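You operate a simulated robot arm through the tools that you are given. There is no shell and no other tool. Be economical: measure what you need, move in short steps, check, and stop when the job is done.

Carry out the task below with a simulated two-armed robot. There is one attempt and no reset: what you move stays moved.

JOB
Pick up the dark red cone from the middle board of the shelf with the card pocket with one hand, pass it to the other hand and put it on the end of the long table beside head one.
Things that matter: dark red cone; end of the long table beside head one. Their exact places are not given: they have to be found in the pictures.

Only the result counts: the job must be done as asked and must still hold three seconds after the hand-in. Knocking over, shifting, dropping, spilling or breaking anything else fails it.

ROBOT AND FRAMES
Two 6-joint arms with two-finger parallel grippers on one trunk, on a base that drives. Base frame: it is fixed to the floor where the robot stands at the start and does not move with it; the origin is under the middle of the robot, x ahead of it, y to its left, z up; the surface under the hand at the start is at about z = 920. Readings come in mm, degrees, newtons and seconds.
The left shoulder is at the start at [280, 185, 1030], the right one opposite. With the tool pointing down near the work surface each hand reaches from about 560 to 940 mm from the robot's upright axis, wherever it stands, measured 20 degrees to its own side. Places, roughly: dark red cone (7x6x13 cm) [500, 0, 1000]; end of the long table beside head one [-1900, -900, 800]. Payload 1.57 kg a hand.
Tool frame (each hand has its own): the origin (TCP) lies between the finger pads and is the grasp point; the fingertips stand 30 mm ahead of it; z points along the fingers, y is the line along which they close. The gripper opens to 80 mm. The fingers are 17 mm wide and 12 mm thick; the gripper's body (40 by 82 mm) begins 80 mm behind the TCP.
Orientation is that of the tool frame in the base frame, as [roll, pitch, yaw] about the fixed x, y, z axes, in that order (R = Rz(yaw) Ry(pitch) Rx(roll)). With the fingers straight down and closing along the base's y, the tool's x points along the base's -x, its y along +y and its z along -z.

CONTROLS
- The arms move only by the tool nudge_tool. It takes "left_plan", "right_plan" or both (then of equal length, played together; a hand with none holds still); each is a list of rows, each a list of 7 numbers: the shift along the tool's x, y, z in mm, then the turn, a rotation vector about the tool's x, y, z in degrees, then the closure in counts, from 0 (fully open) to 255 (shut). In form: [[tx, ty, tz, rx, ry, rz, jaw], ...]. A call has 1 to 20 rows; each row shifts and turns the commanded pose from where the row before left it, along the tool's axes as they then stand. A row lasts 0.2 s, in which the tool goes at most 50 mm and 8.6 degrees; a call with a longer step from one row to the next is refused whole, and so is a gripper value outside its range. Where a pose cannot be reached the arm comes as near as it can. A force on the tool above 40 N (or 10 N above the force at the start of the call, whichever is more), or a blocked arm, ends the call early, and 0.2 s more pass. Each finger travels about 153 mm/s and halts on what it meets, pressing with about 24 N; the grip force reading is that of the motor and also rises with nothing between the fingers. The clock runs only during rows and for 0.2 s after the last one: add rows that do not move to give the fingers time. The reply holds the time, the measured pose of the TCP, the force on the tool along the base axes, the opening and the grip force, in the units named above and with some noise, with the torque about the TCP (base axes, N m) and any sound that the robot's microphone picked up.
- Cameras (640 x 400 px; columns grow to the right, rows downward): "scene" is now at [240.3, 25.8, 1480.6]; the picture's right is [0.31, -0.95, 0.00], its down [-0.61, -0.20, -0.76] and it looks along [0.73, 0.23, -0.65] (base axes); focal length 264 px, centre (320, 200). "left" rides on the left gripper at [72, 7, -122] in its tool frame; the picture's right is [-0.09, 1.00, 0.00], its down [-0.84, -0.08, -0.54] and it looks along [-0.54, -0.05, 0.84] (tool axes); focal length 238 px, centre (320, 200). "right" rides on the right gripper at [72, -7, -122] in its tool frame; the picture's right is [0.09, 1.00, 0.00], its down [-0.84, 0.08, -0.54] and it looks along [-0.54, 0.05, 0.84] (tool axes); focal length 238 px, centre (320, 200).
- capture(camera): a new picture of that camera. No time passes.
- raise_lower(by): slides the trunk up (or, below 0, down) by that many mm; the arms and the scene camera ride with it, the base frame stays. It gives what a move gives, with no picture.
- steer(legs): drives the robot by 1 to 6 legs, each [ahead, turn to the left] in mm and degrees, along the robot's own axes; the way and the turn of a leg run together, so that a leg with both is an arc; at most 1500 mm and 180 degrees a leg. The arms and the cameras ride along, it lands a little off, and it stops where it bumps. It gives what a move gives.
- head_to(pan, tilt): turns the head with the scene camera to pan (to the left, within 86 degrees either way) and tilt (down, from -29 to 69), counted from straight ahead of the robot. It gives what a move gives.
- locate(camera, pixels): for up to 12 pixels [column, row] of the newest picture of that camera ("zoom" is the newest enlarged one), the place [x, y, z] in the base frame of the surface seen there, good to about 2 mm. No time passes.
- close_up(camera, box): a new picture of the part [left, top, right, bottom] of that camera's present view, enlarged. No time passes.
- finish_job(): hands the job in; it is judged then, once.

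Keep the steps short. Do not move on a guess: measure, check each grasp and each placing, and mend mistakes. In all there are 80 turns and 70 pictures (those below and enlarged ones count). Leave the grippers open and the arms clear of the work at the hand-in unless told otherwise, and finish with a single line.

The tools are called after "Request:" by a JSON object that holds its "fn" and its "kwargs". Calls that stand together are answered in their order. nudge_tool: Moves the arms, as the interface text tells. Its arguments: {"type":"object","properties":{"left_plan":{"type":"array","items":{"type":"array","items":{"type":"number"}}},"right_plan":{"type":"array","items":{"type":"array","items":{"type":"number"}}}},"required":[]} The other tools are called the same way: raise_lower (by) slides the trunk up or down; steer (legs) drives the base; head_to (pan, tilt) turns the head that bears the scene camera; capture (camera) takes a picture; locate (camera, pixels) gives the place of the surface under pixels of a picture; close_up (camera, box) takes an enlarged picture of a part of a camera's view; finish_job () hands the job in.

At the start:

```text
clock: 0.0
left_position: [521.2, 342.2, 1250.5]
left_orientation: [179.9, 0.1, 180.0]
left_ft_force: [0.4, -0.5, -0.1]
left_torque: [0.0, -0.02, -0.02]
left_finger_gap: 80.0
left_grasp_force: 0.0
right_position: [585.7, -168.5, 1214.0]
right_orientation: [180.0, 0.1, -179.9]
right_ft_force: [0.6, 0.3, -0.9]
right_torque: [0.0, -0.01, -0.03]
right_finger_gap: 79.8
right_grasp_force: 0.0
trunk travel left (down, up): [-725.0, 265.0]
robot x, y, heading: [0.6, 3.2, 0.1]
head pan, tilt: [17.9, 40.2]
```

scene: 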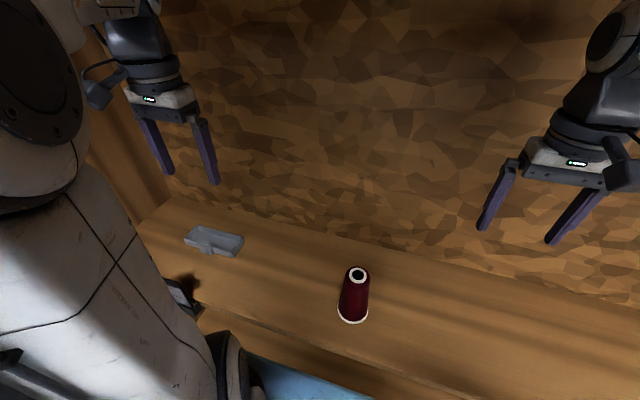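
right: 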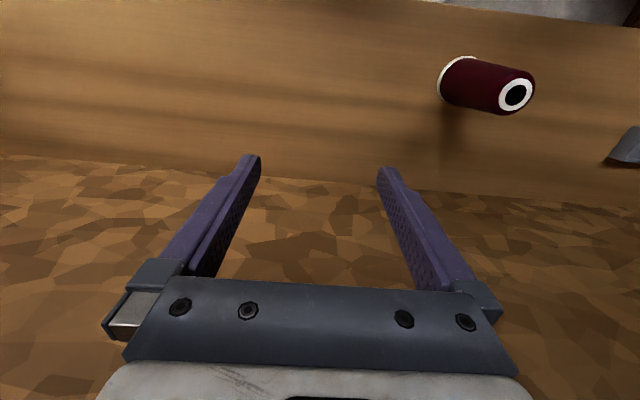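
left: 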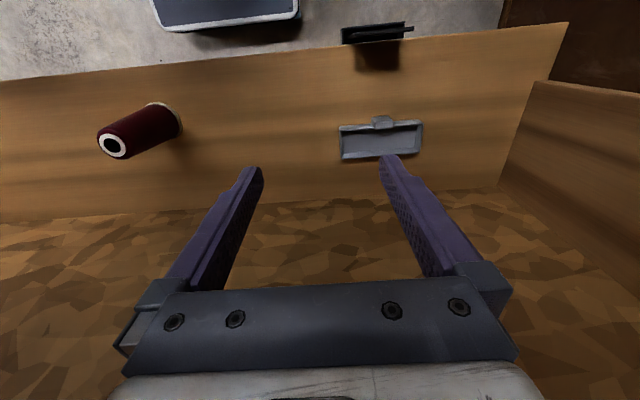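

I see the red cone at about (355,295) in the scene picture, standing on a board. I'll measure it and the board and back wall around it.

Request:
{"fn": "locate", "kwargs": {"camera": "scene", "pixels": [[357, 274], [352, 268], [366, 272], [340, 316], [352, 323], [366, 318], [215, 240], [300, 300], [420, 380], [300, 150], [450, 320], [270, 225]]}}

Request:
{"fn": "close_up", "kwargs": {"camera": "scene", "box": [240, 200, 480, 350]}}

Request:
{"fn": "head_to", "kwargs": {"pan": 0, "tilt": 0}}

Request:
{"fn": "capture", "kwargs": {"camera": "scene"}}

```text
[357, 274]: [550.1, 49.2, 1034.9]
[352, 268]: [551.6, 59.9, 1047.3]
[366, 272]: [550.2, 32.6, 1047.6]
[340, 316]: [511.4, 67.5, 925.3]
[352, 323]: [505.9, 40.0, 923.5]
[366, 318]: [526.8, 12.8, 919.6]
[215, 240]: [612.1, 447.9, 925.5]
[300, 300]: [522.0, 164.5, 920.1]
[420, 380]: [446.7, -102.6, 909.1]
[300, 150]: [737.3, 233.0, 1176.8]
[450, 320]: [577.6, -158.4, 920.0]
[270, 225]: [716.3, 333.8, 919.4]
```

```text
2.67 times, centred on (360, 275) of scene
```

zoom: 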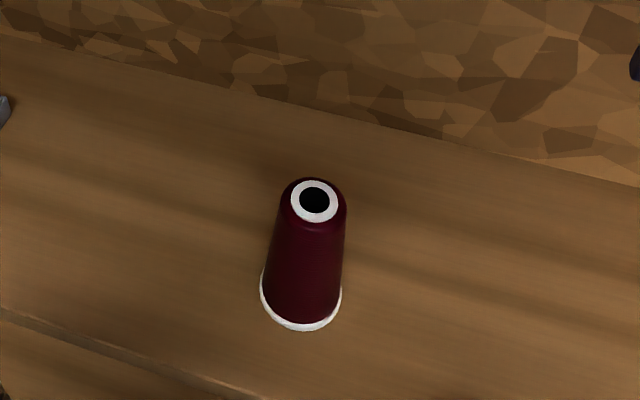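

```text
clock: 1.1
left_position: [520.9, 341.9, 1250.6]
left_orientation: [-180.0, 0.0, -180.0]
left_ft_force: [-0.2, 0.1, 0.1]
left_torque: [0.02, -0.03, 0.02]
left_finger_gap: 79.7
left_grasp_force: 0.1
right_position: [585.5, -167.9, 1214.1]
right_orientation: [-180.0, 0.0, 180.0]
right_ft_force: [0.7, 0.2, 0.4]
right_torque: [0.01, 0.04, 0.04]
right_finger_gap: 80.1
right_grasp_force: 0.1
trunk travel left (down, up): [-725.0, 265.0]
robot x, y, heading: [2.1, -2.7, -0.1]
head pan, tilt: [0.0, 0.0]
```

```text
65 pictures are left
```

scene: 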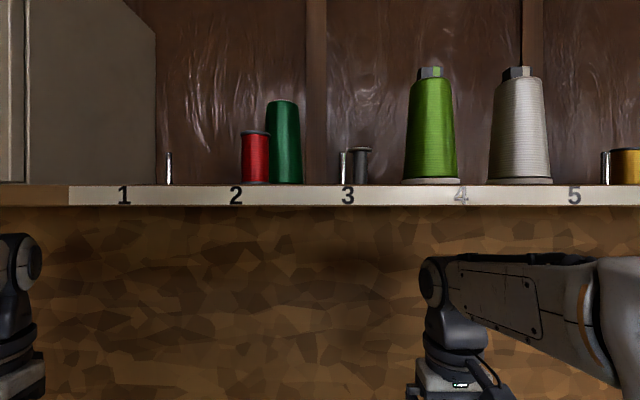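

The cone stands at about [527, 42], base z 920 and top 1048. There is another shelf above it at eye height. I'll back off a little for reach and look to both sides.

Request:
{"fn": "steer", "kwargs": {"legs": [[-130, 0]]}}

Request:
{"fn": "head_to", "kwargs": {"pan": -86, "tilt": 20}}

Request:
{"fn": "capture", "kwargs": {"camera": "scene"}}

Request:
{"fn": "head_to", "kwargs": {"pan": 5, "tilt": 45}}

Request:
{"fn": "capture", "kwargs": {"camera": "scene"}}

```text
clock: 2.4
left_position: [391.2, 341.6, 1250.9]
left_orientation: [-179.9, 0.0, -180.0]
left_ft_force: [0.1, -0.6, -0.2]
left_torque: [-0.01, 0.02, 0.06]
left_finger_gap: 80.0
left_grasp_force: 0.0
right_position: [455.3, -168.2, 1215.2]
right_orientation: [-180.0, -0.1, 179.9]
right_ft_force: [-0.1, 0.2, 0.2]
right_torque: [-0.02, 0.02, -0.03]
right_finger_gap: 79.9
right_grasp_force: 0.1
trunk travel left (down, up): [-725.0, 265.0]
robot x, y, heading: [-132.7, -0.5, 0.1]
head pan, tilt: [0.0, 0.0]
```

```text
clock: 4.0
left_position: [390.6, 342.1, 1250.3]
left_orientation: [180.0, 0.0, -180.0]
left_ft_force: [0.0, 0.9, 0.3]
left_torque: [0.02, 0.04, 0.03]
left_finger_gap: 80.1
left_grasp_force: 0.1
right_position: [454.2, -167.4, 1214.1]
right_orientation: [179.9, 0.1, -180.0]
right_ft_force: [0.0, -0.2, -0.9]
right_torque: [0.0, 0.0, 0.01]
right_finger_gap: 80.0
right_grasp_force: 0.1
trunk travel left (down, up): [-725.0, 265.0]
robot x, y, heading: [-134.3, -2.4, 0.1]
head pan, tilt: [-85.9, 20.0]
```

```text
64 pictures are left
```

scene: 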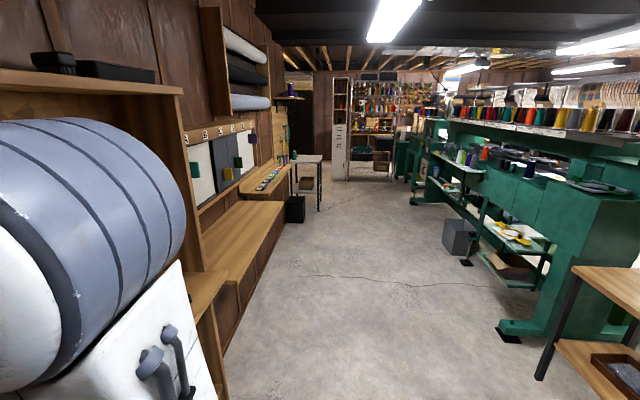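

```text
clock: 5.6
left_position: [390.3, 341.3, 1250.3]
left_orientation: [-180.0, 0.0, -180.0]
left_ft_force: [0.1, -0.4, 1.2]
left_torque: [-0.02, 0.02, 0.03]
left_finger_gap: 79.8
left_grasp_force: 0.1
right_position: [454.7, -167.9, 1214.9]
right_orientation: [-179.9, 0.0, -180.0]
right_ft_force: [0.1, 0.0, -0.8]
right_torque: [-0.01, -0.01, -0.03]
right_finger_gap: 79.9
right_grasp_force: 0.0
trunk travel left (down, up): [-725.0, 265.0]
robot x, y, heading: [-130.1, -0.1, 0.1]
head pan, tilt: [5.0, 45.0]
```

```text
63 pictures are left
```

scene: 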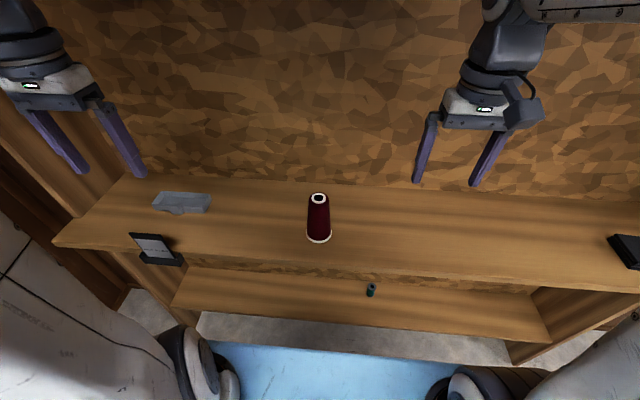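

The cone is at (318,218) now. I'll measure its rim and base edges.

Request:
{"fn": "close_up", "kwargs": {"camera": "scene", "box": [278, 180, 358, 250]}}

Request:
{"fn": "nudge_tool", "kwargs": {"left_plan": [[-20, -40, 0, 0, 0, 0, 0], [-20, -45, 0, 0, 0, 0, 0], [-20, -45, 0, 0, 0, 0, 0], [-20, -45, 0, 0, 0, 0, 0], [-20, -45, 0, 0, 0, 0, 0], [-20, -45, 0, 0, 0, 0, 0], [-17, -34, 0, 0, 0, 0, 0]], "right_plan": [[0, -20, 0, 0, 0, 0, 0], [0, -20, 0, 0, 0, 0, 0], [0, -20, 0, 0, 0, 0, 0], [0, -20, 0, 0, 0, 0, 0], [0, -20, 0, 0, 0, 0, 0], [0, 0, 0, 0, 0, 0, 0], [0, 0, 0, 0, 0, 0, 0]]}}

Request:
{"fn": "capture", "kwargs": {"camera": "left"}}

```text
5.71 times, centred on (318, 215) of scene
```

zoom: 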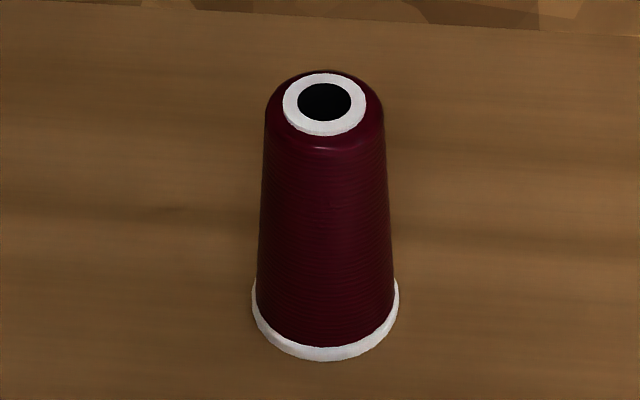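

```text
clock: 7.2
left_position: [527.0, 42.2, 1250.4]
left_orientation: [-180.0, -0.1, -180.0]
left_ft_force: [-0.1, 0.5, -0.2]
left_torque: [0.0, -0.03, 0.0]
left_finger_gap: 80.0
left_grasp_force: 0.1
right_position: [454.9, -268.5, 1212.9]
right_orientation: [180.0, -0.1, 180.0]
right_ft_force: [-0.2, -0.1, 0.2]
right_torque: [-0.01, 0.03, 0.01]
right_finger_gap: 80.1
right_grasp_force: 0.1
trunk travel left (down, up): [-725.0, 265.0]
robot x, y, heading: [-129.8, -0.1, 0.2]
head pan, tilt: [5.0, 45.0]
```

```text
61 pictures are left
```

left: 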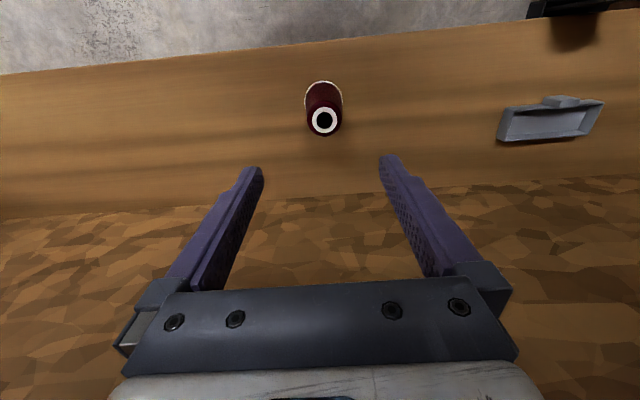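

I'll measure the cone top ring from the left hand camera: ring at (324,121).

Request:
{"fn": "close_up", "kwargs": {"camera": "left", "box": [280, 70, 376, 145]}}

```text
5.33 times, centred on (328, 108) of left
```

zoom: 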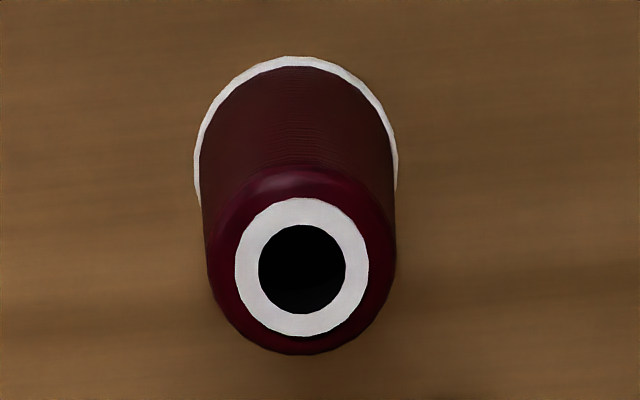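

Request:
{"fn": "locate", "kwargs": {"camera": "zoom", "pixels": [[246, 269], [357, 269], [302, 211], [302, 326], [211, 269], [392, 269], [302, 348], [198, 150], [395, 150], [300, 62]]}}

```text
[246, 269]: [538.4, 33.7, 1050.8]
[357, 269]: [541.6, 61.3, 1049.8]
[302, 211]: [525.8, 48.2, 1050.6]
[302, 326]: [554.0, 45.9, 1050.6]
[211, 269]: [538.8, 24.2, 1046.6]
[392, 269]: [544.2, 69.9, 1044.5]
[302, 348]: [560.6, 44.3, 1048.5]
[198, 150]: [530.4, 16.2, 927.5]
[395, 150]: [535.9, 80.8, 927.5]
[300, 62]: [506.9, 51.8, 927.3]
```

The cone axis is at [540, 47.3], top z 1050 (46 mm across) and base about 66 mm across. I'll move the left hand over it and down to TCP z ≈ 1070 for a check first.

Request:
{"fn": "nudge_tool", "kwargs": {"left_plan": [[-13, 5, 0, 0, 0, 0, 0], [0, 0, 45, 0, 0, 0, 0], [0, 0, 45, 0, 0, 0, 0], [0, 0, 45, 0, 0, 0, 0], [0, 0, 35, 0, 0, 0, 0], [0, 0, 0, 0, 0, 0, 0]]}}

Request:
{"fn": "capture", "kwargs": {"camera": "left"}}

```text
clock: 8.6
left_position: [541.7, 46.4, 1079.7]
left_orientation: [180.0, 0.0, -180.0]
left_ft_force: [0.1, 0.3, 0.4]
left_torque: [-0.01, 0.01, -0.01]
left_finger_gap: 79.9
left_grasp_force: 0.0
right_position: [454.7, -269.8, 1213.7]
right_orientation: [179.9, 0.0, 179.9]
right_ft_force: [0.0, -0.5, 0.1]
right_torque: [-0.03, 0.03, 0.01]
right_finger_gap: 80.0
right_grasp_force: 0.2
trunk travel left (down, up): [-725.0, 265.0]
robot x, y, heading: [-132.4, 1.5, -0.0]
head pan, tilt: [5.0, 45.0]
```

```text
59 pictures are left
```

left: 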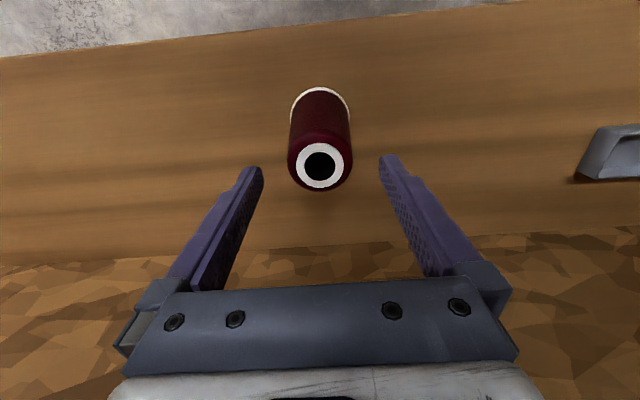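

The ring is centred between the fingers at (320,165). I'll go down 48 mm to z ≈ 1031, close in steps and check the grip.

Request:
{"fn": "nudge_tool", "kwargs": {"left_plan": [[0, 0, 24, 0, 0, 0, 0], [0, 0, 24, 0, 0, 0, 0], [0, 0, 0, 0, 0, 0, 40], [0, 0, 0, 0, 0, 0, 80], [0, 0, 0, 0, 0, 0, 150], [0, 0, 0, 0, 0, 0, 255], [0, 0, 0, 0, 0, 0, 255]]}}

Request:
{"fn": "capture", "kwargs": {"camera": "left"}}

```text
clock: 10.2
left_position: [540.2, 47.1, 1032.1]
left_orientation: [180.0, 0.0, -180.0]
left_ft_force: [0.0, -0.7, 0.5]
left_torque: [-0.02, 0.01, 0.05]
left_finger_gap: 54.4
left_grasp_force: 24.2
right_position: [454.2, -268.6, 1213.9]
right_orientation: [180.0, 0.0, 179.9]
right_ft_force: [0.3, 0.8, 0.0]
right_torque: [-0.02, -0.01, -0.02]
right_finger_gap: 80.1
right_grasp_force: 0.1
trunk travel left (down, up): [-725.0, 265.0]
robot x, y, heading: [-133.2, -4.0, 0.0]
head pan, tilt: [5.0, 45.0]
```

```text
58 pictures are left
```

left: 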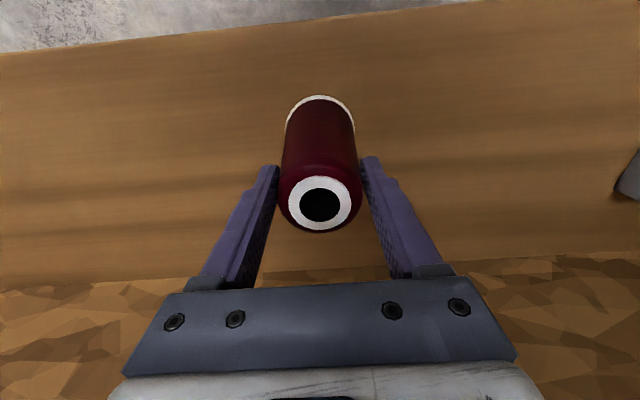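

It is gripped at 54 mm with 24 N. I'll lift gently.

Request:
{"fn": "nudge_tool", "kwargs": {"left_plan": [[0, 0, -10, 0, 0, 0, 255], [0, 0, -15, 0, 0, 0, 255], [0, 0, -20, 0, 0, 0, 255], [0, 0, -20, 0, 0, 0, 255], [0, 0, -20, 0, 0, 0, 255], [0, 0, -20, 0, 0, 0, 255], [0, 0, -15, 0, 0, 0, 255], [0, 0, 0, 0, 0, 0, 255]]}}

Request:
{"fn": "capture", "kwargs": {"camera": "left"}}

```text
clock: 12.0
left_position: [538.3, 48.7, 1152.6]
left_orientation: [-180.0, 0.0, 180.0]
left_ft_force: [0.5, -0.2, -2.4]
left_torque: [0.0, -0.01, 0.0]
left_finger_gap: 54.3
left_grasp_force: 23.8
right_position: [453.6, -267.1, 1213.9]
right_orientation: [180.0, -0.1, -180.0]
right_ft_force: [0.5, -0.4, 0.1]
right_torque: [0.01, -0.01, -0.01]
right_finger_gap: 80.0
right_grasp_force: 0.1
trunk travel left (down, up): [-725.0, 265.0]
robot x, y, heading: [-130.3, 1.2, -0.1]
head pan, tilt: [5.0, 45.0]
```

```text
57 pictures are left
```

left: 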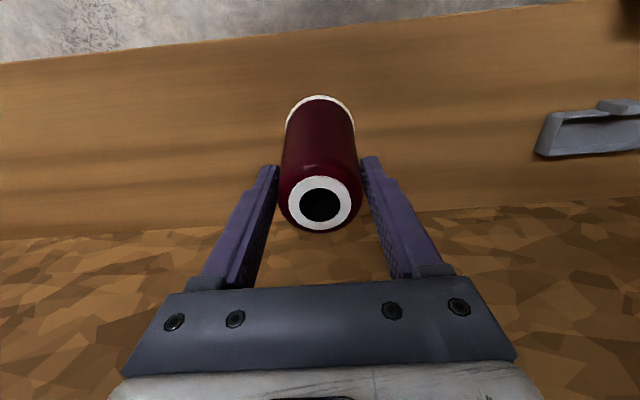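

The cone came up cleanly. I'll back away from the shelf, keeping the arms as they are, and look around.

Request:
{"fn": "steer", "kwargs": {"legs": [[-400, 0]]}}

Request:
{"fn": "head_to", "kwargs": {"pan": -86, "tilt": 25}}

Request:
{"fn": "capture", "kwargs": {"camera": "scene"}}

Request:
{"fn": "head_to", "kwargs": {"pan": 86, "tilt": 25}}

Request:
{"fn": "capture", "kwargs": {"camera": "scene"}}

```text
clock: 14.5
left_position: [141.1, 48.4, 1152.0]
left_orientation: [-180.0, 0.1, -180.0]
left_ft_force: [0.7, -0.3, -1.4]
left_torque: [0.01, -0.01, -0.01]
left_finger_gap: 54.4
left_grasp_force: 24.6
right_position: [56.8, -267.5, 1214.0]
right_orientation: [180.0, 0.0, 179.9]
right_ft_force: [0.3, -0.3, -0.2]
right_torque: [0.01, 0.02, -0.04]
right_finger_gap: 79.8
right_grasp_force: 0.0
trunk travel left (down, up): [-725.0, 265.0]
robot x, y, heading: [-528.1, 0.4, 0.1]
head pan, tilt: [5.0, 45.0]
```

```text
clock: 16.1
left_position: [141.5, 48.5, 1152.0]
left_orientation: [179.9, 0.0, 180.0]
left_ft_force: [0.6, -0.3, -1.2]
left_torque: [0.01, -0.01, 0.03]
left_finger_gap: 54.3
left_grasp_force: 23.6
right_position: [56.9, -267.2, 1212.7]
right_orientation: [-180.0, 0.0, -179.9]
right_ft_force: [0.7, 0.7, 0.2]
right_torque: [0.0, 0.02, 0.01]
right_finger_gap: 79.6
right_grasp_force: 0.0
trunk travel left (down, up): [-725.0, 265.0]
robot x, y, heading: [-529.8, -0.2, 0.0]
head pan, tilt: [-85.9, 25.0]
```

```text
56 pictures are left
```

scene: 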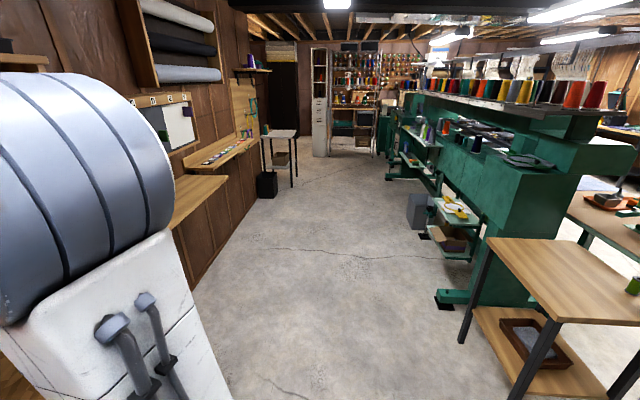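

```text
clock: 18.8
left_position: [142.0, 48.0, 1152.9]
left_orientation: [-180.0, 0.0, -179.9]
left_ft_force: [-0.3, 0.7, -1.6]
left_torque: [0.03, 0.03, 0.02]
left_finger_gap: 54.4
left_grasp_force: 23.8
right_position: [56.5, -267.2, 1214.9]
right_orientation: [180.0, -0.1, 180.0]
right_ft_force: [-0.1, 0.4, -0.8]
right_torque: [-0.02, 0.0, -0.02]
right_finger_gap: 80.0
right_grasp_force: 0.0
trunk travel left (down, up): [-725.0, 265.0]
robot x, y, heading: [-532.5, 1.2, -0.2]
head pan, tilt: [85.9, 25.0]
```

```text
55 pictures are left
```

scene: 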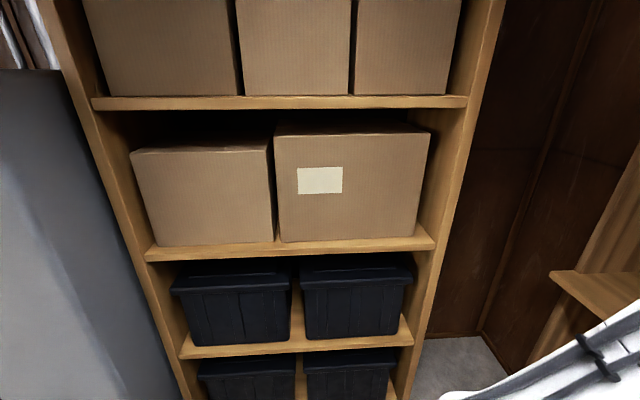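

The embroidery machine lies to the right and behind. I'll turn right by 90° and look that way.

Request:
{"fn": "steer", "kwargs": {"legs": [[0, -90]]}}

Request:
{"fn": "head_to", "kwargs": {"pan": -60, "tilt": 25}}

Request:
{"fn": "capture", "kwargs": {"camera": "scene"}}

```text
clock: 23.0
left_position: [-490.0, -671.5, 1153.1]
left_orientation: [-180.0, 0.0, 89.2]
left_ft_force: [0.8, -0.4, -1.2]
left_torque: [-0.02, 0.0, 0.03]
left_finger_gap: 54.6
left_grasp_force: 24.2
right_position: [-804.8, -581.9, 1214.3]
right_orientation: [180.0, 0.0, 89.2]
right_ft_force: [0.4, 1.0, 0.0]
right_torque: [0.0, 0.01, 0.01]
right_finger_gap: 80.1
right_grasp_force: 0.0
trunk travel left (down, up): [-725.0, 265.0]
robot x, y, heading: [-533.3, -0.2, -90.6]
head pan, tilt: [85.9, 25.0]
```

```text
clock: 25.3
left_position: [-490.4, -671.9, 1153.4]
left_orientation: [180.0, 0.1, 89.1]
left_ft_force: [0.4, -0.5, -1.0]
left_torque: [0.01, 0.0, 0.0]
left_finger_gap: 54.3
left_grasp_force: 24.1
right_position: [-804.3, -582.1, 1213.3]
right_orientation: [179.9, 0.0, 89.1]
right_ft_force: [-0.7, 0.4, -0.2]
right_torque: [-0.01, -0.03, -0.01]
right_finger_gap: 79.7
right_grasp_force: 0.2
trunk travel left (down, up): [-725.0, 265.0]
robot x, y, heading: [-528.5, -1.0, -90.9]
head pan, tilt: [-60.0, 25.0]
```

```text
54 pictures are left
```

scene: 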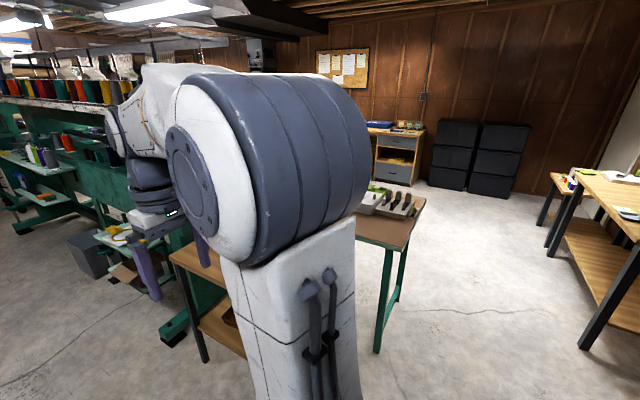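

My own shoulder is in the way. I'll measure the tables first to keep clear while turning.

Request:
{"fn": "locate", "kwargs": {"camera": "scene", "pixels": [[175, 258], [200, 355], [376, 345], [420, 205], [400, 245], [370, 215], [545, 248], [585, 340], [175, 345], [395, 200], [610, 185], [380, 140]]}}

```text
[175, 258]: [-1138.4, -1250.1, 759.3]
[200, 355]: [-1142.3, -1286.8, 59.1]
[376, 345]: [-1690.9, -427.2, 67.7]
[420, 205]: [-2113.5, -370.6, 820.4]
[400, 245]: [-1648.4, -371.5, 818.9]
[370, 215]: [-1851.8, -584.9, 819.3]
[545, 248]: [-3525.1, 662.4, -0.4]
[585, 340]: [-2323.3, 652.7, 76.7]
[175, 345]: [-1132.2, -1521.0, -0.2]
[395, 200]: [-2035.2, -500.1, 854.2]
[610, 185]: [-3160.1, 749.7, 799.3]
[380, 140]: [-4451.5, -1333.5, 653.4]
```

The long table's near end has its edge at y≈-371, x from -1650 to -2113, top z≈819. I'll turn right another 90° to face -x and view the corridor and the table.

Request:
{"fn": "steer", "kwargs": {"legs": [[0, -89]]}}

Request:
{"fn": "head_to", "kwargs": {"pan": 30, "tilt": 20}}

Request:
{"fn": "capture", "kwargs": {"camera": "scene"}}

```text
clock: 29.5
left_position: [-1199.0, -46.1, 1153.1]
left_orientation: [-180.0, 0.0, -0.2]
left_ft_force: [-0.2, 0.3, -0.6]
left_torque: [-0.01, 0.0, -0.02]
left_finger_gap: 54.3
left_grasp_force: 24.2
right_position: [-1112.6, 269.8, 1213.6]
right_orientation: [180.0, -0.1, -0.2]
right_ft_force: [0.3, 0.2, 0.5]
right_torque: [0.02, -0.02, 0.04]
right_finger_gap: 79.7
right_grasp_force: 0.1
trunk travel left (down, up): [-725.0, 265.0]
robot x, y, heading: [-525.4, 2.1, 179.8]
head pan, tilt: [-60.0, 25.0]
```

```text
clock: 31.1
left_position: [-1200.3, -45.6, 1153.4]
left_orientation: [179.9, 0.1, -0.2]
left_ft_force: [0.1, 0.2, -2.0]
left_torque: [0.01, -0.02, 0.01]
left_finger_gap: 54.2
left_grasp_force: 23.5
right_position: [-1114.7, 270.6, 1213.8]
right_orientation: [-180.0, 0.1, -0.2]
right_ft_force: [0.1, 1.2, -0.1]
right_torque: [0.01, 0.07, 0.03]
right_finger_gap: 79.7
right_grasp_force: 0.0
trunk travel left (down, up): [-725.0, 265.0]
robot x, y, heading: [-529.2, -3.6, 179.9]
head pan, tilt: [30.0, 20.0]
```

```text
53 pictures are left
```

scene: 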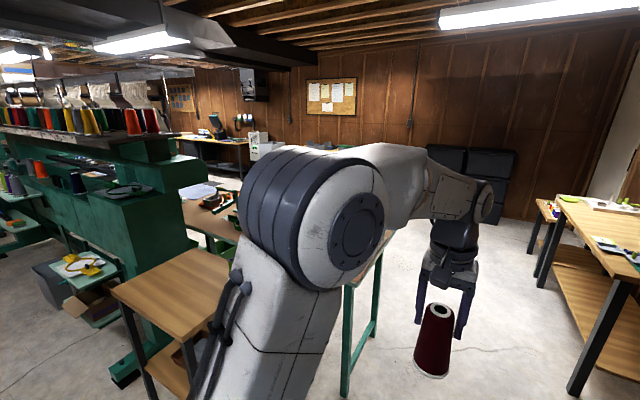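

The corridor ahead is clear. I'll drive 650 mm ahead and look at the long table.

Request:
{"fn": "steer", "kwargs": {"legs": [[650, 0]]}}

Request:
{"fn": "head_to", "kwargs": {"pan": 60, "tilt": 25}}

Request:
{"fn": "capture", "kwargs": {"camera": "scene"}}

```text
clock: 34.8
left_position: [-1847.8, -43.6, 1153.5]
left_orientation: [-180.0, 0.1, -0.2]
left_ft_force: [1.0, 0.8, -1.3]
left_torque: [-0.03, 0.01, 0.03]
left_finger_gap: 54.2
left_grasp_force: 24.1
right_position: [-1762.6, 272.1, 1213.9]
right_orientation: [180.0, -0.1, -0.2]
right_ft_force: [0.2, -0.1, 0.6]
right_torque: [0.01, 0.01, -0.02]
right_finger_gap: 80.0
right_grasp_force: 0.2
trunk travel left (down, up): [-725.0, 265.0]
robot x, y, heading: [-1177.3, 3.4, 179.8]
head pan, tilt: [30.0, 20.0]
```

```text
clock: 35.7
left_position: [-1848.7, -43.1, 1152.2]
left_orientation: [179.9, 0.0, -0.2]
left_ft_force: [0.3, -0.3, -0.8]
left_torque: [0.01, -0.01, 0.0]
left_finger_gap: 54.1
left_grasp_force: 24.5
right_position: [-1761.5, 272.0, 1215.3]
right_orientation: [-180.0, 0.0, -0.2]
right_ft_force: [-1.0, -0.5, -0.5]
right_torque: [0.02, -0.02, 0.02]
right_finger_gap: 79.9
right_grasp_force: 0.1
trunk travel left (down, up): [-725.0, 265.0]
robot x, y, heading: [-1173.3, 1.9, 179.8]
head pan, tilt: [60.0, 25.0]
```

```text
52 pictures are left
```

scene: 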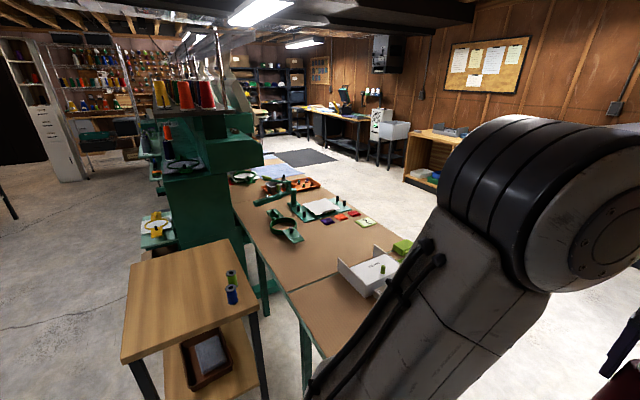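

The long table runs away in -y beside the green machine. Before turning to it, I'll check the right side for space.

Request:
{"fn": "head_to", "kwargs": {"pan": -55, "tilt": 35}}

Request:
{"fn": "capture", "kwargs": {"camera": "scene"}}

Request:
{"fn": "head_to", "kwargs": {"pan": 86, "tilt": 20}}

Request:
{"fn": "capture", "kwargs": {"camera": "scene"}}

```text
clock: 37.6
left_position: [-1848.1, -43.6, 1154.2]
left_orientation: [180.0, 0.1, -0.3]
left_ft_force: [-0.4, 1.0, -2.1]
left_torque: [0.0, 0.01, -0.01]
left_finger_gap: 54.4
left_grasp_force: 23.9
right_position: [-1762.8, 270.9, 1213.3]
right_orientation: [179.9, 0.0, -0.2]
right_ft_force: [-0.6, 0.5, 0.5]
right_torque: [0.0, -0.06, 0.01]
right_finger_gap: 80.1
right_grasp_force: 0.0
trunk travel left (down, up): [-725.0, 265.0]
robot x, y, heading: [-1176.6, 2.6, 179.9]
head pan, tilt: [-55.0, 35.0]
```

```text
51 pictures are left
```

scene: 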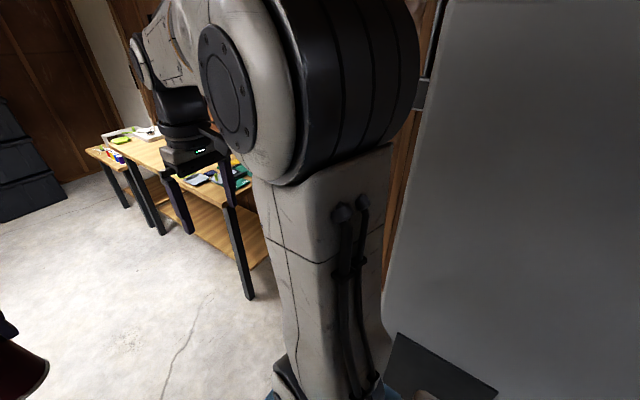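

```text
clock: 39.9
left_position: [-1848.6, -43.8, 1152.8]
left_orientation: [-180.0, 0.1, -0.1]
left_ft_force: [-0.2, 0.1, -2.0]
left_torque: [0.04, -0.03, -0.03]
left_finger_gap: 54.2
left_grasp_force: 23.5
right_position: [-1761.6, 271.8, 1213.2]
right_orientation: [180.0, 0.0, -0.1]
right_ft_force: [-0.4, 0.6, -0.3]
right_torque: [0.0, -0.02, -0.01]
right_finger_gap: 80.1
right_grasp_force: 0.1
trunk travel left (down, up): [-725.0, 265.0]
robot x, y, heading: [-1177.9, 3.9, 179.9]
head pan, tilt: [85.9, 20.0]
```

```text
50 pictures are left
```

scene: 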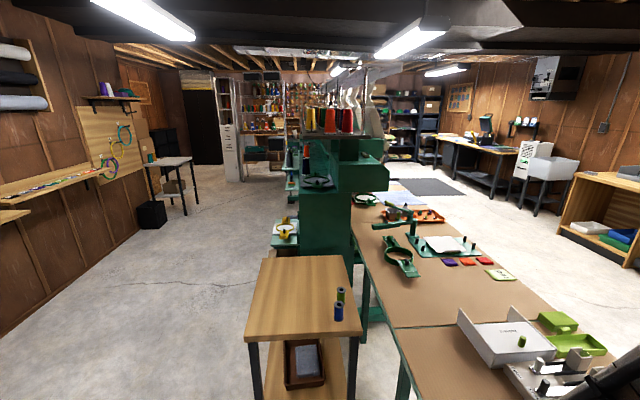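

I'll zoom on the near end of the long table and the first head.

Request:
{"fn": "close_up", "kwargs": {"camera": "scene", "box": [240, 180, 640, 400]}}

Request:
{"fn": "close_up", "kwargs": {"camera": "scene", "box": [260, 80, 460, 230]}}

Request:
{"fn": "locate", "kwargs": {"camera": "scene", "pixels": [[437, 325], [385, 325], [520, 310], [355, 225], [400, 370], [340, 150], [400, 250], [440, 280], [490, 275], [505, 340], [390, 300], [380, 270]]}}

```text
1.60 times, centred on (440, 290) of scene
```

zoom: 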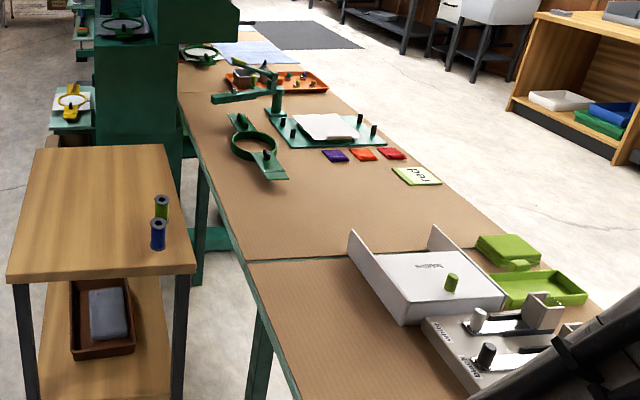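

```text
2.67 times, centred on (360, 155) of scene
```

zoom: 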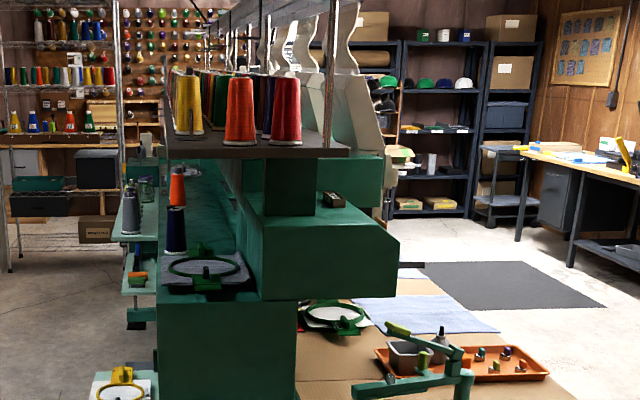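

```text
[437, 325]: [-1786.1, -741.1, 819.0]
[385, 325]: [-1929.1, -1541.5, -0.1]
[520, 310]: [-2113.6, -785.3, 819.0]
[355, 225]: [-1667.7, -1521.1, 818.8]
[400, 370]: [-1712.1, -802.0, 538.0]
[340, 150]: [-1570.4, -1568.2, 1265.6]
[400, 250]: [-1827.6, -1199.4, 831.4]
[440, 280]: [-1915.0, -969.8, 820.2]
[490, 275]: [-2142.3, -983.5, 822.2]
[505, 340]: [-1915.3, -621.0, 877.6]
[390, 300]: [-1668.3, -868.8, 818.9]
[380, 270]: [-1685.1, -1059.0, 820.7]
```

The free area of the long table lies near [-1880, -900, 819]. Before driving there, I'll do the handover here in free air. First I'll tilt the right hand to point forward and 40° down, and bring the left hand 86 mm to the right.

Request:
{"fn": "nudge_tool", "kwargs": {"left_plan": [[0, -20, 0, 0, 0, 0, 255], [0, -22, 0, 0, 0, 0, 255], [0, -22, 0, 0, 0, 0, 255], [0, -22, 0, 0, 0, 0, 255], [0, 0, 0, 0, 0, 0, 255], [0, 0, 0, 0, 0, 0, 255], [0, 0, 0, 0, 0, 0, 255]], "right_plan": [[0, 0, 0, 0, -8.4, 0, 0], [0, 0, 0, 0, -8.4, 0, 0], [0, 0, 0, 0, -8.4, 0, 0], [0, 0, 0, 0, -8.4, 0, 0], [0, 0, 0, 0, -8.4, 0, 0], [0, 0, 0, 0, -8, 0, 0], [0, 0, 0, 0, 0, 0, 0]]}}

Request:
{"fn": "head_to", "kwargs": {"pan": -5, "tilt": 35}}

Request:
{"fn": "capture", "kwargs": {"camera": "scene"}}

```text
clock: 41.5
left_position: [-1847.4, 43.1, 1152.3]
left_orientation: [-179.9, -0.1, -0.2]
left_ft_force: [0.9, -0.1, -1.6]
left_torque: [-0.01, 0.01, 0.02]
left_finger_gap: 54.5
left_grasp_force: 23.9
right_position: [-1805.8, 294.4, 1200.6]
right_orientation: [-180.0, 50.1, -0.3]
right_ft_force: [-1.0, -0.9, -0.6]
right_torque: [0.0, -0.01, 0.0]
right_finger_gap: 80.4
right_grasp_force: 0.2
right hand out of reach, approached as far as the arm can: row 4, 5, 6
trunk travel left (down, up): [-725.0, 265.0]
robot x, y, heading: [-1177.0, 5.2, 179.8]
head pan, tilt: [85.9, 20.0]
```

```text
clock: 43.1
left_position: [-1847.2, 43.3, 1151.7]
left_orientation: [180.0, 0.1, -0.2]
left_ft_force: [0.1, -0.2, -2.0]
left_torque: [0.01, 0.02, 0.0]
left_finger_gap: 54.4
left_grasp_force: 23.8
right_position: [-1806.4, 295.7, 1201.0]
right_orientation: [180.0, 49.9, -0.2]
right_ft_force: [0.5, 0.8, 0.0]
right_torque: [0.01, -0.02, 0.01]
right_finger_gap: 80.2
right_grasp_force: 0.1
trunk travel left (down, up): [-725.0, 265.0]
robot x, y, heading: [-1177.3, 0.9, 179.8]
head pan, tilt: [-5.0, 35.0]
```

```text
47 pictures are left
```

scene: 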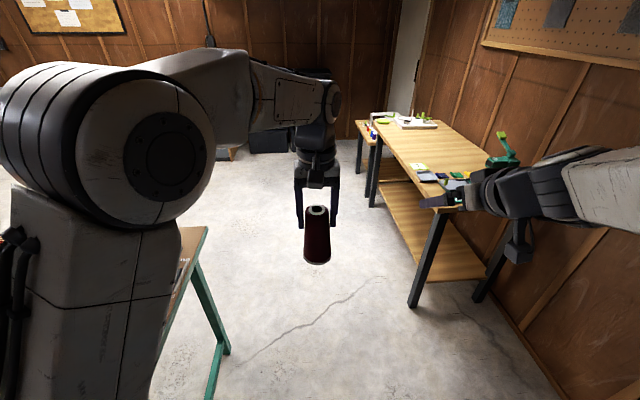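

The tilted right hand cannot come closer than about 630 mm ahead, so I'll do the handover further out. The left hand goes 120 mm forward, and the right hand goes forward and down to its staging height, still off to the side.

Request:
{"fn": "nudge_tool", "kwargs": {"left_plan": [[-20, 0, 0, 0, 0, 0, 255], [-25, 0, 0, 0, 0, 0, 255], [-25, 0, 0, 0, 0, 0, 255], [-25, 0, 0, 0, 0, 0, 255], [-25, 0, 0, 0, 0, 0, 255], [0, 0, 0, 0, 0, 0, 255]], "right_plan": [[-2, 0, 16, 0, 0, 0, 0], [-2, 0, 16, 0, 0, 0, 0], [-2, 0, 16, 0, 0, 0, 0], [-2, 0, 17, 0, 0, 0, 0], [-2, 0, 17, 0, 0, 0, 0], [0, 0, 0, 0, 0, 0, 0]]}}

```text
clock: 44.5
left_position: [-1967.6, 42.8, 1151.5]
left_orientation: [180.0, -0.1, -0.2]
left_ft_force: [0.8, -0.2, -1.4]
left_torque: [0.01, -0.01, -0.02]
left_finger_gap: 54.1
left_grasp_force: 24.1
right_position: [-1875.2, 296.6, 1155.7]
right_orientation: [-180.0, 50.0, -0.2]
right_ft_force: [0.1, -0.3, -0.5]
right_torque: [-0.03, -0.02, 0.0]
right_finger_gap: 79.9
right_grasp_force: 0.0
trunk travel left (down, up): [-725.0, 265.0]
robot x, y, heading: [-1174.9, -1.1, 179.6]
head pan, tilt: [-5.0, 35.0]
```

Both are in place. Now I'll bring the right hand sideways 150 mm and check the clearance in a picture.

Request:
{"fn": "nudge_tool", "kwargs": {"right_plan": [[0, 30, 0, 0, 0, 0, 0], [0, 40, 0, 0, 0, 0, 0], [0, 40, 0, 0, 0, 0, 0], [0, 40, 0, 0, 0, 0, 0], [0, 0, 0, 0, 0, 0, 0]]}}

Request:
{"fn": "capture", "kwargs": {"camera": "scene"}}

Request:
{"fn": "capture", "kwargs": {"camera": "right"}}

```text
clock: 45.8
left_position: [-1968.5, 43.9, 1151.2]
left_orientation: [180.0, 0.0, -0.1]
left_ft_force: [-0.1, -0.4, -0.7]
left_torque: [-0.01, 0.0, -0.02]
left_finger_gap: 54.3
left_grasp_force: 24.0
right_position: [-1875.3, 145.1, 1155.9]
right_orientation: [180.0, 49.9, -0.3]
right_ft_force: [0.6, -0.2, 0.2]
right_torque: [0.02, 0.01, 0.03]
right_finger_gap: 79.8
right_grasp_force: 0.0
trunk travel left (down, up): [-725.0, 265.0]
robot x, y, heading: [-1175.3, 5.3, 179.7]
head pan, tilt: [-5.0, 35.0]
```

```text
46 pictures are left
```

scene: 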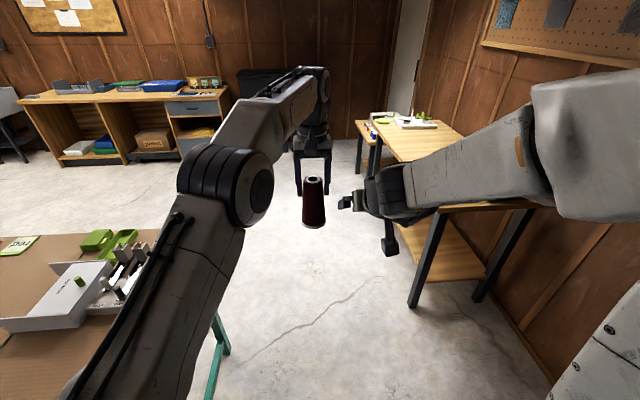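

```text
45 pictures are left
```

right: 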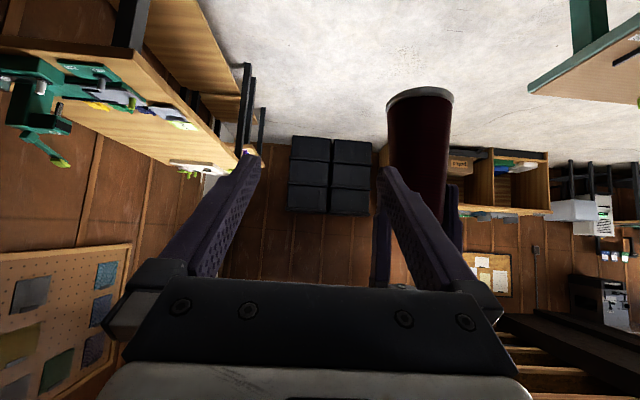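

There is plenty of clearance. I'll move the remaining 101 mm sideways to line up behind the cone.

Request:
{"fn": "nudge_tool", "kwargs": {"right_plan": [[0, 35, 0, 0, 0, 0, 0], [0, 35, 0, 0, 0, 0, 0], [0, 31, 0, 0, 0, 0, 0], [0, 0, 0, 0, 0, 0, 0]]}}

Request:
{"fn": "capture", "kwargs": {"camera": "scene"}}

Request:
{"fn": "capture", "kwargs": {"camera": "right"}}

```text
clock: 46.8
left_position: [-1970.1, 42.8, 1152.6]
left_orientation: [180.0, 0.0, -0.2]
left_ft_force: [0.1, -0.4, -1.2]
left_torque: [0.0, 0.04, -0.01]
left_finger_gap: 54.5
left_grasp_force: 24.4
right_position: [-1876.2, 44.1, 1156.5]
right_orientation: [179.9, 50.1, -0.1]
right_ft_force: [0.1, -0.6, 0.6]
right_torque: [-0.03, 0.03, -0.03]
right_finger_gap: 80.1
right_grasp_force: 0.0
trunk travel left (down, up): [-725.0, 265.0]
robot x, y, heading: [-1175.3, 3.4, 179.7]
head pan, tilt: [-5.0, 35.0]
```

```text
44 pictures are left
```

scene: 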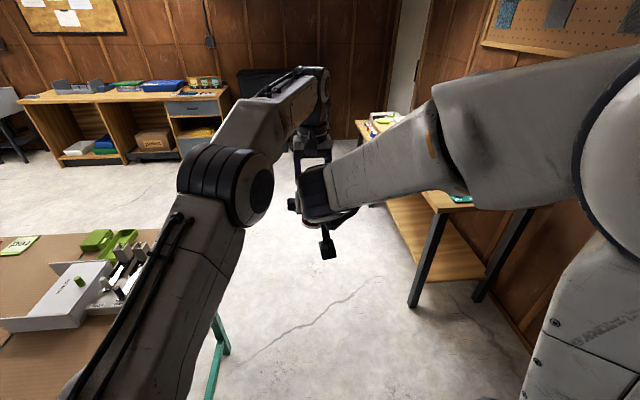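

```text
43 pictures are left
```

right: 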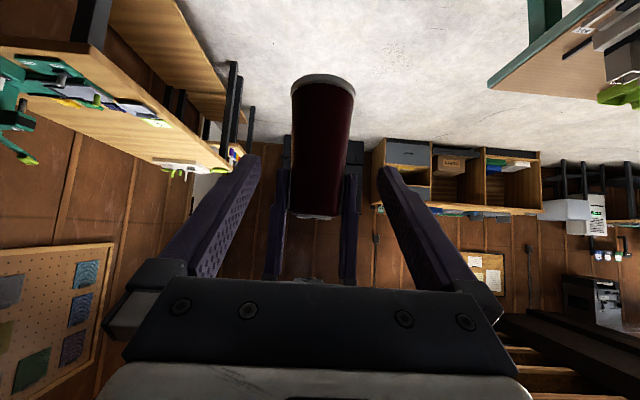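

The cone is centred between the right fingers, with its base edge at (292–356, 85). I'll measure it exactly.

Request:
{"fn": "locate", "kwargs": {"camera": "right", "pixels": [[322, 78], [324, 95], [324, 130], [322, 200], [296, 88], [352, 92], [298, 130], [346, 130]]}}

```text
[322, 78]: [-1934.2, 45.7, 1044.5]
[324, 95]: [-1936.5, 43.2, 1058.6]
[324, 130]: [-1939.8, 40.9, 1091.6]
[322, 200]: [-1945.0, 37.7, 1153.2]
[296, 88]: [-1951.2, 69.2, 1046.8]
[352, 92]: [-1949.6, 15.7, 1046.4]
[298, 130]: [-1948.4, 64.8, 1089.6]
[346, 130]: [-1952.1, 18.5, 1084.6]
```

The cone axis is at about [-1967, 42], base z 1041. I'll advance the right hand 116 mm along its fingers so that it straddles the lower part.

Request:
{"fn": "nudge_tool", "kwargs": {"right_plan": [[1, 2, 25, 0, 0, 0, 0], [1, 0, 25, 0, 0, 0, 0], [1, 0, 25, 0, 0, 0, 0], [0, 0, 22, 0, 0, 0, 0], [0, 0, 19, 0, 0, 0, 0], [0, 0, 0, 0, 0, 0, 0]]}}

Request:
{"fn": "capture", "kwargs": {"camera": "right"}}

Request:
{"fn": "capture", "kwargs": {"camera": "left"}}

```text
clock: 48.1
left_position: [-1968.7, 43.8, 1152.0]
left_orientation: [179.9, 0.0, -0.1]
left_ft_force: [0.1, -0.1, 0.2]
left_torque: [0.01, -0.04, -0.04]
left_finger_gap: 54.3
left_grasp_force: 24.2
right_position: [-1962.3, 42.9, 1078.2]
right_orientation: [180.0, 50.1, -0.2]
right_ft_force: [-0.3, -1.0, 0.4]
right_torque: [-0.02, -0.01, -0.02]
right_finger_gap: 80.1
right_grasp_force: 0.1
trunk travel left (down, up): [-725.0, 265.0]
robot x, y, heading: [-1173.8, 4.2, 180.0]
head pan, tilt: [-5.0, 35.0]
```

```text
42 pictures are left
```

right: 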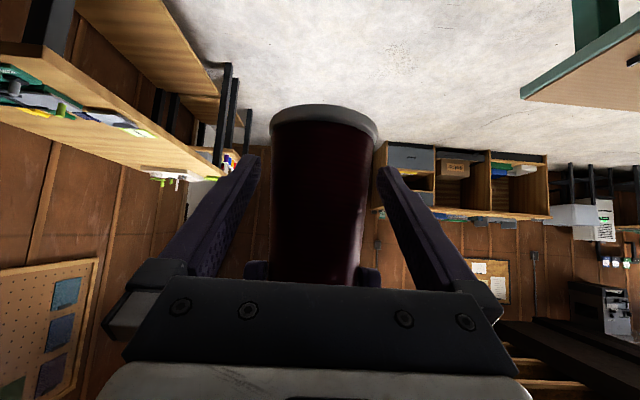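

```text
41 pictures are left
```

left: 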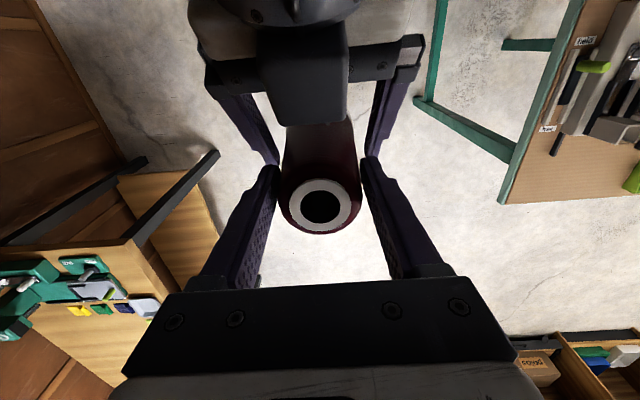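

The cone is centred between the right fingers and nothing touches. I'll close the right hand while the left one holds.

Request:
{"fn": "nudge_tool", "kwargs": {"left_plan": [[0, 0, 0, 0, 0, 0, 255], [0, 0, 0, 0, 0, 0, 255], [0, 0, 0, 0, 0, 0, 255], [0, 0, 0, 0, 0, 0, 255]], "right_plan": [[0, 0, 0, 0, 0, 0, 30], [0, 0, 0, 0, 0, 0, 80], [0, 0, 0, 0, 0, 0, 255], [0, 0, 0, 0, 0, 0, 255]]}}

```text
clock: 49.1
left_position: [-1967.5, 41.8, 1153.4]
left_orientation: [179.9, 0.1, -0.1]
left_ft_force: [2.0, -2.4, 0.1]
left_torque: [-0.13, -0.09, 0.04]
left_finger_gap: 54.2
left_grasp_force: 23.8
right_position: [-1962.7, 42.7, 1079.5]
right_orientation: [180.0, 50.0, -0.1]
right_ft_force: [-1.5, 1.5, 0.3]
right_torque: [-0.02, -0.02, -0.01]
right_finger_gap: 63.7
right_grasp_force: 24.3
trunk travel left (down, up): [-725.0, 265.0]
robot x, y, heading: [-1176.2, 3.9, 179.9]
head pan, tilt: [-5.0, 35.0]
```

The right hand grips at 63.7 mm with 24 N and side forces are small. Now I'll open the left hand and raise it straight up.

Request:
{"fn": "nudge_tool", "kwargs": {"left_plan": [[0, 0, 0, 0, 0, 0, 100], [0, 0, 0, 0, 0, 0, 0], [0, 0, 0, 0, 0, 0, 0], [0, 0, -15, 0, 0, 0, 0], [0, 0, -25, 0, 0, 0, 0], [0, 0, -35, 0, 0, 0, 0], [0, 0, 0, 0, 0, 0, 0]], "right_plan": [[0, 0, 0, 0, 0, 0, 255], [0, 0, 0, 0, 0, 0, 255], [0, 0, 0, 0, 0, 0, 255], [0, 0, 0, 0, 0, 0, 255], [0, 0, 0, 0, 0, 0, 255], [0, 0, 0, 0, 0, 0, 255], [0, 0, 0, 0, 0, 0, 255]]}}

Request:
{"fn": "capture", "kwargs": {"camera": "right"}}

Request:
{"fn": "capture", "kwargs": {"camera": "left"}}

```text
clock: 50.8
left_position: [-1954.9, 37.7, 1208.6]
left_orientation: [-179.9, -0.1, -0.2]
left_ft_force: [-0.5, 0.4, -0.9]
left_torque: [0.01, 0.03, 0.01]
left_finger_gap: 80.0
left_grasp_force: 0.0
left hand out of reach, approached as far as the arm can: row 5, 6
right_position: [-1960.8, 43.2, 1078.5]
right_orientation: [179.9, 50.1, -0.3]
right_ft_force: [-0.9, -0.7, -0.8]
right_torque: [0.0, -0.02, -0.01]
right_finger_gap: 63.6
right_grasp_force: 23.5
trunk travel left (down, up): [-725.0, 265.0]
robot x, y, heading: [-1174.5, 4.6, 179.7]
head pan, tilt: [-5.0, 35.0]
```

```text
40 pictures are left
```

right: 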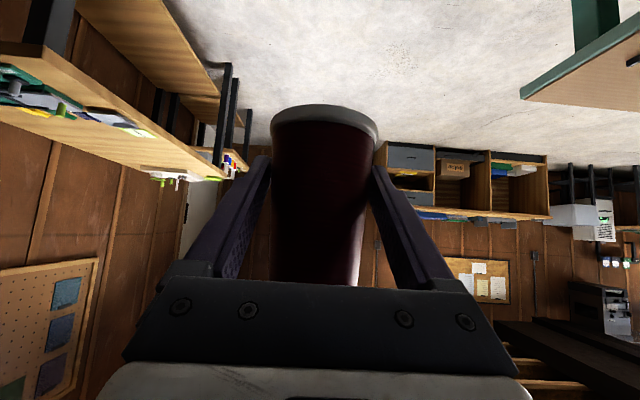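

```text
39 pictures are left
```

left: 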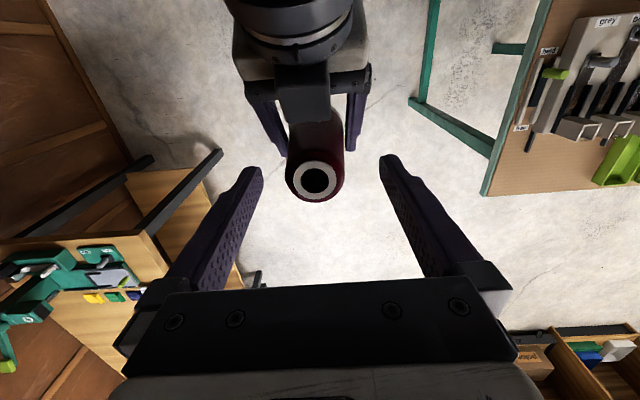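

The right hand now holds the cone alone. The left fingertips are just above it, so I'll lower the right hand 40 mm first, then move the left hand away sideways and up.

Request:
{"fn": "nudge_tool", "kwargs": {"left_plan": [[0, 0, 0, 0, 0, 0, 0], [0, 0, 0, 0, 0, 0, 0], [10, 20, 0, 0, 0, 0, 0], [20, 35, 0, 0, 0, 0, 0], [20, 40, -10, 0, 0, 0, 0], [20, 40, -20, 0, 0, 0, 0], [20, 40, -20, 0, 0, 0, 0], [20, 40, -20, 0, 0, 0, 0], [20, 30, -20, 0, 0, 0, 0], [0, 0, 0, 0, 0, 0, 0]], "right_plan": [[15, 0, 13, 0, 0, 0, 255], [15, 0, 13, 0, 0, 0, 255], [0, 0, 0, 0, 0, 0, 255], [0, 0, 0, 0, 0, 0, 255], [0, 0, 0, 0, 0, 0, 255], [0, 0, 0, 0, 0, 0, 255], [0, 0, 0, 0, 0, 0, 255], [0, 0, 0, 0, 0, 0, 255], [0, 0, 0, 0, 0, 0, 255], [0, 0, 0, 0, 0, 0, 255]]}}

Request:
{"fn": "capture", "kwargs": {"camera": "scene"}}

```text
clock: 53.0
left_position: [-1824.3, -208.7, 1297.9]
left_orientation: [179.9, 0.1, -0.2]
left_ft_force: [0.4, 0.2, -0.1]
left_torque: [0.04, -0.02, -0.02]
left_finger_gap: 80.1
left_grasp_force: 0.2
right_position: [-1961.8, 43.4, 1040.6]
right_orientation: [-179.9, 49.9, -0.1]
right_ft_force: [0.3, -0.6, 0.5]
right_torque: [0.02, -0.03, 0.02]
right_finger_gap: 63.4
right_grasp_force: 23.5
trunk travel left (down, up): [-725.0, 265.0]
robot x, y, heading: [-1177.6, -1.5, 179.6]
head pan, tilt: [-5.0, 35.0]
```

```text
38 pictures are left
```

scene: 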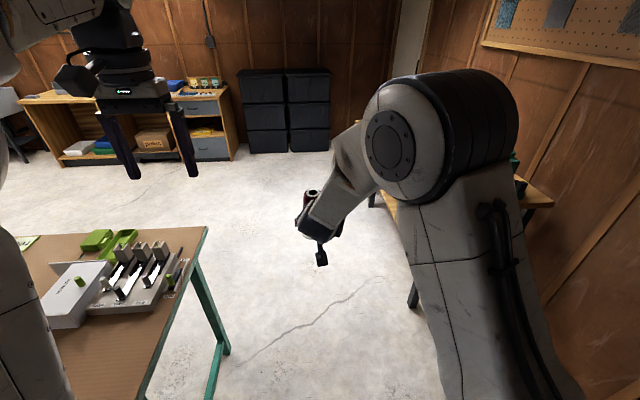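

The handover is done. I'll measure the obstacles for the route: cabinet, tubs, table legs and the long table's items.

Request:
{"fn": "locate", "kwargs": {"camera": "scene", "pixels": [[70, 163], [125, 163], [230, 158], [270, 153], [414, 302], [205, 230], [150, 330], [95, 312], [170, 285], [10, 250], [100, 240], [375, 205]]}}

```text
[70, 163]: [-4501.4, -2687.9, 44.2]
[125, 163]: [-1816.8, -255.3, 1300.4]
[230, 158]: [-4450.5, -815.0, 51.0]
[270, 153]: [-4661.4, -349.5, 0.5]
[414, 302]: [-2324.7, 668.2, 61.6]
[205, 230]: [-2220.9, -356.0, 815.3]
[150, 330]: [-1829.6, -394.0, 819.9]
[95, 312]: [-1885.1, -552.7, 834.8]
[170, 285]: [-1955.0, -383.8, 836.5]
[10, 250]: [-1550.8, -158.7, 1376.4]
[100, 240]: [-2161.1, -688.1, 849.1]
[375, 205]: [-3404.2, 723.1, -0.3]
```

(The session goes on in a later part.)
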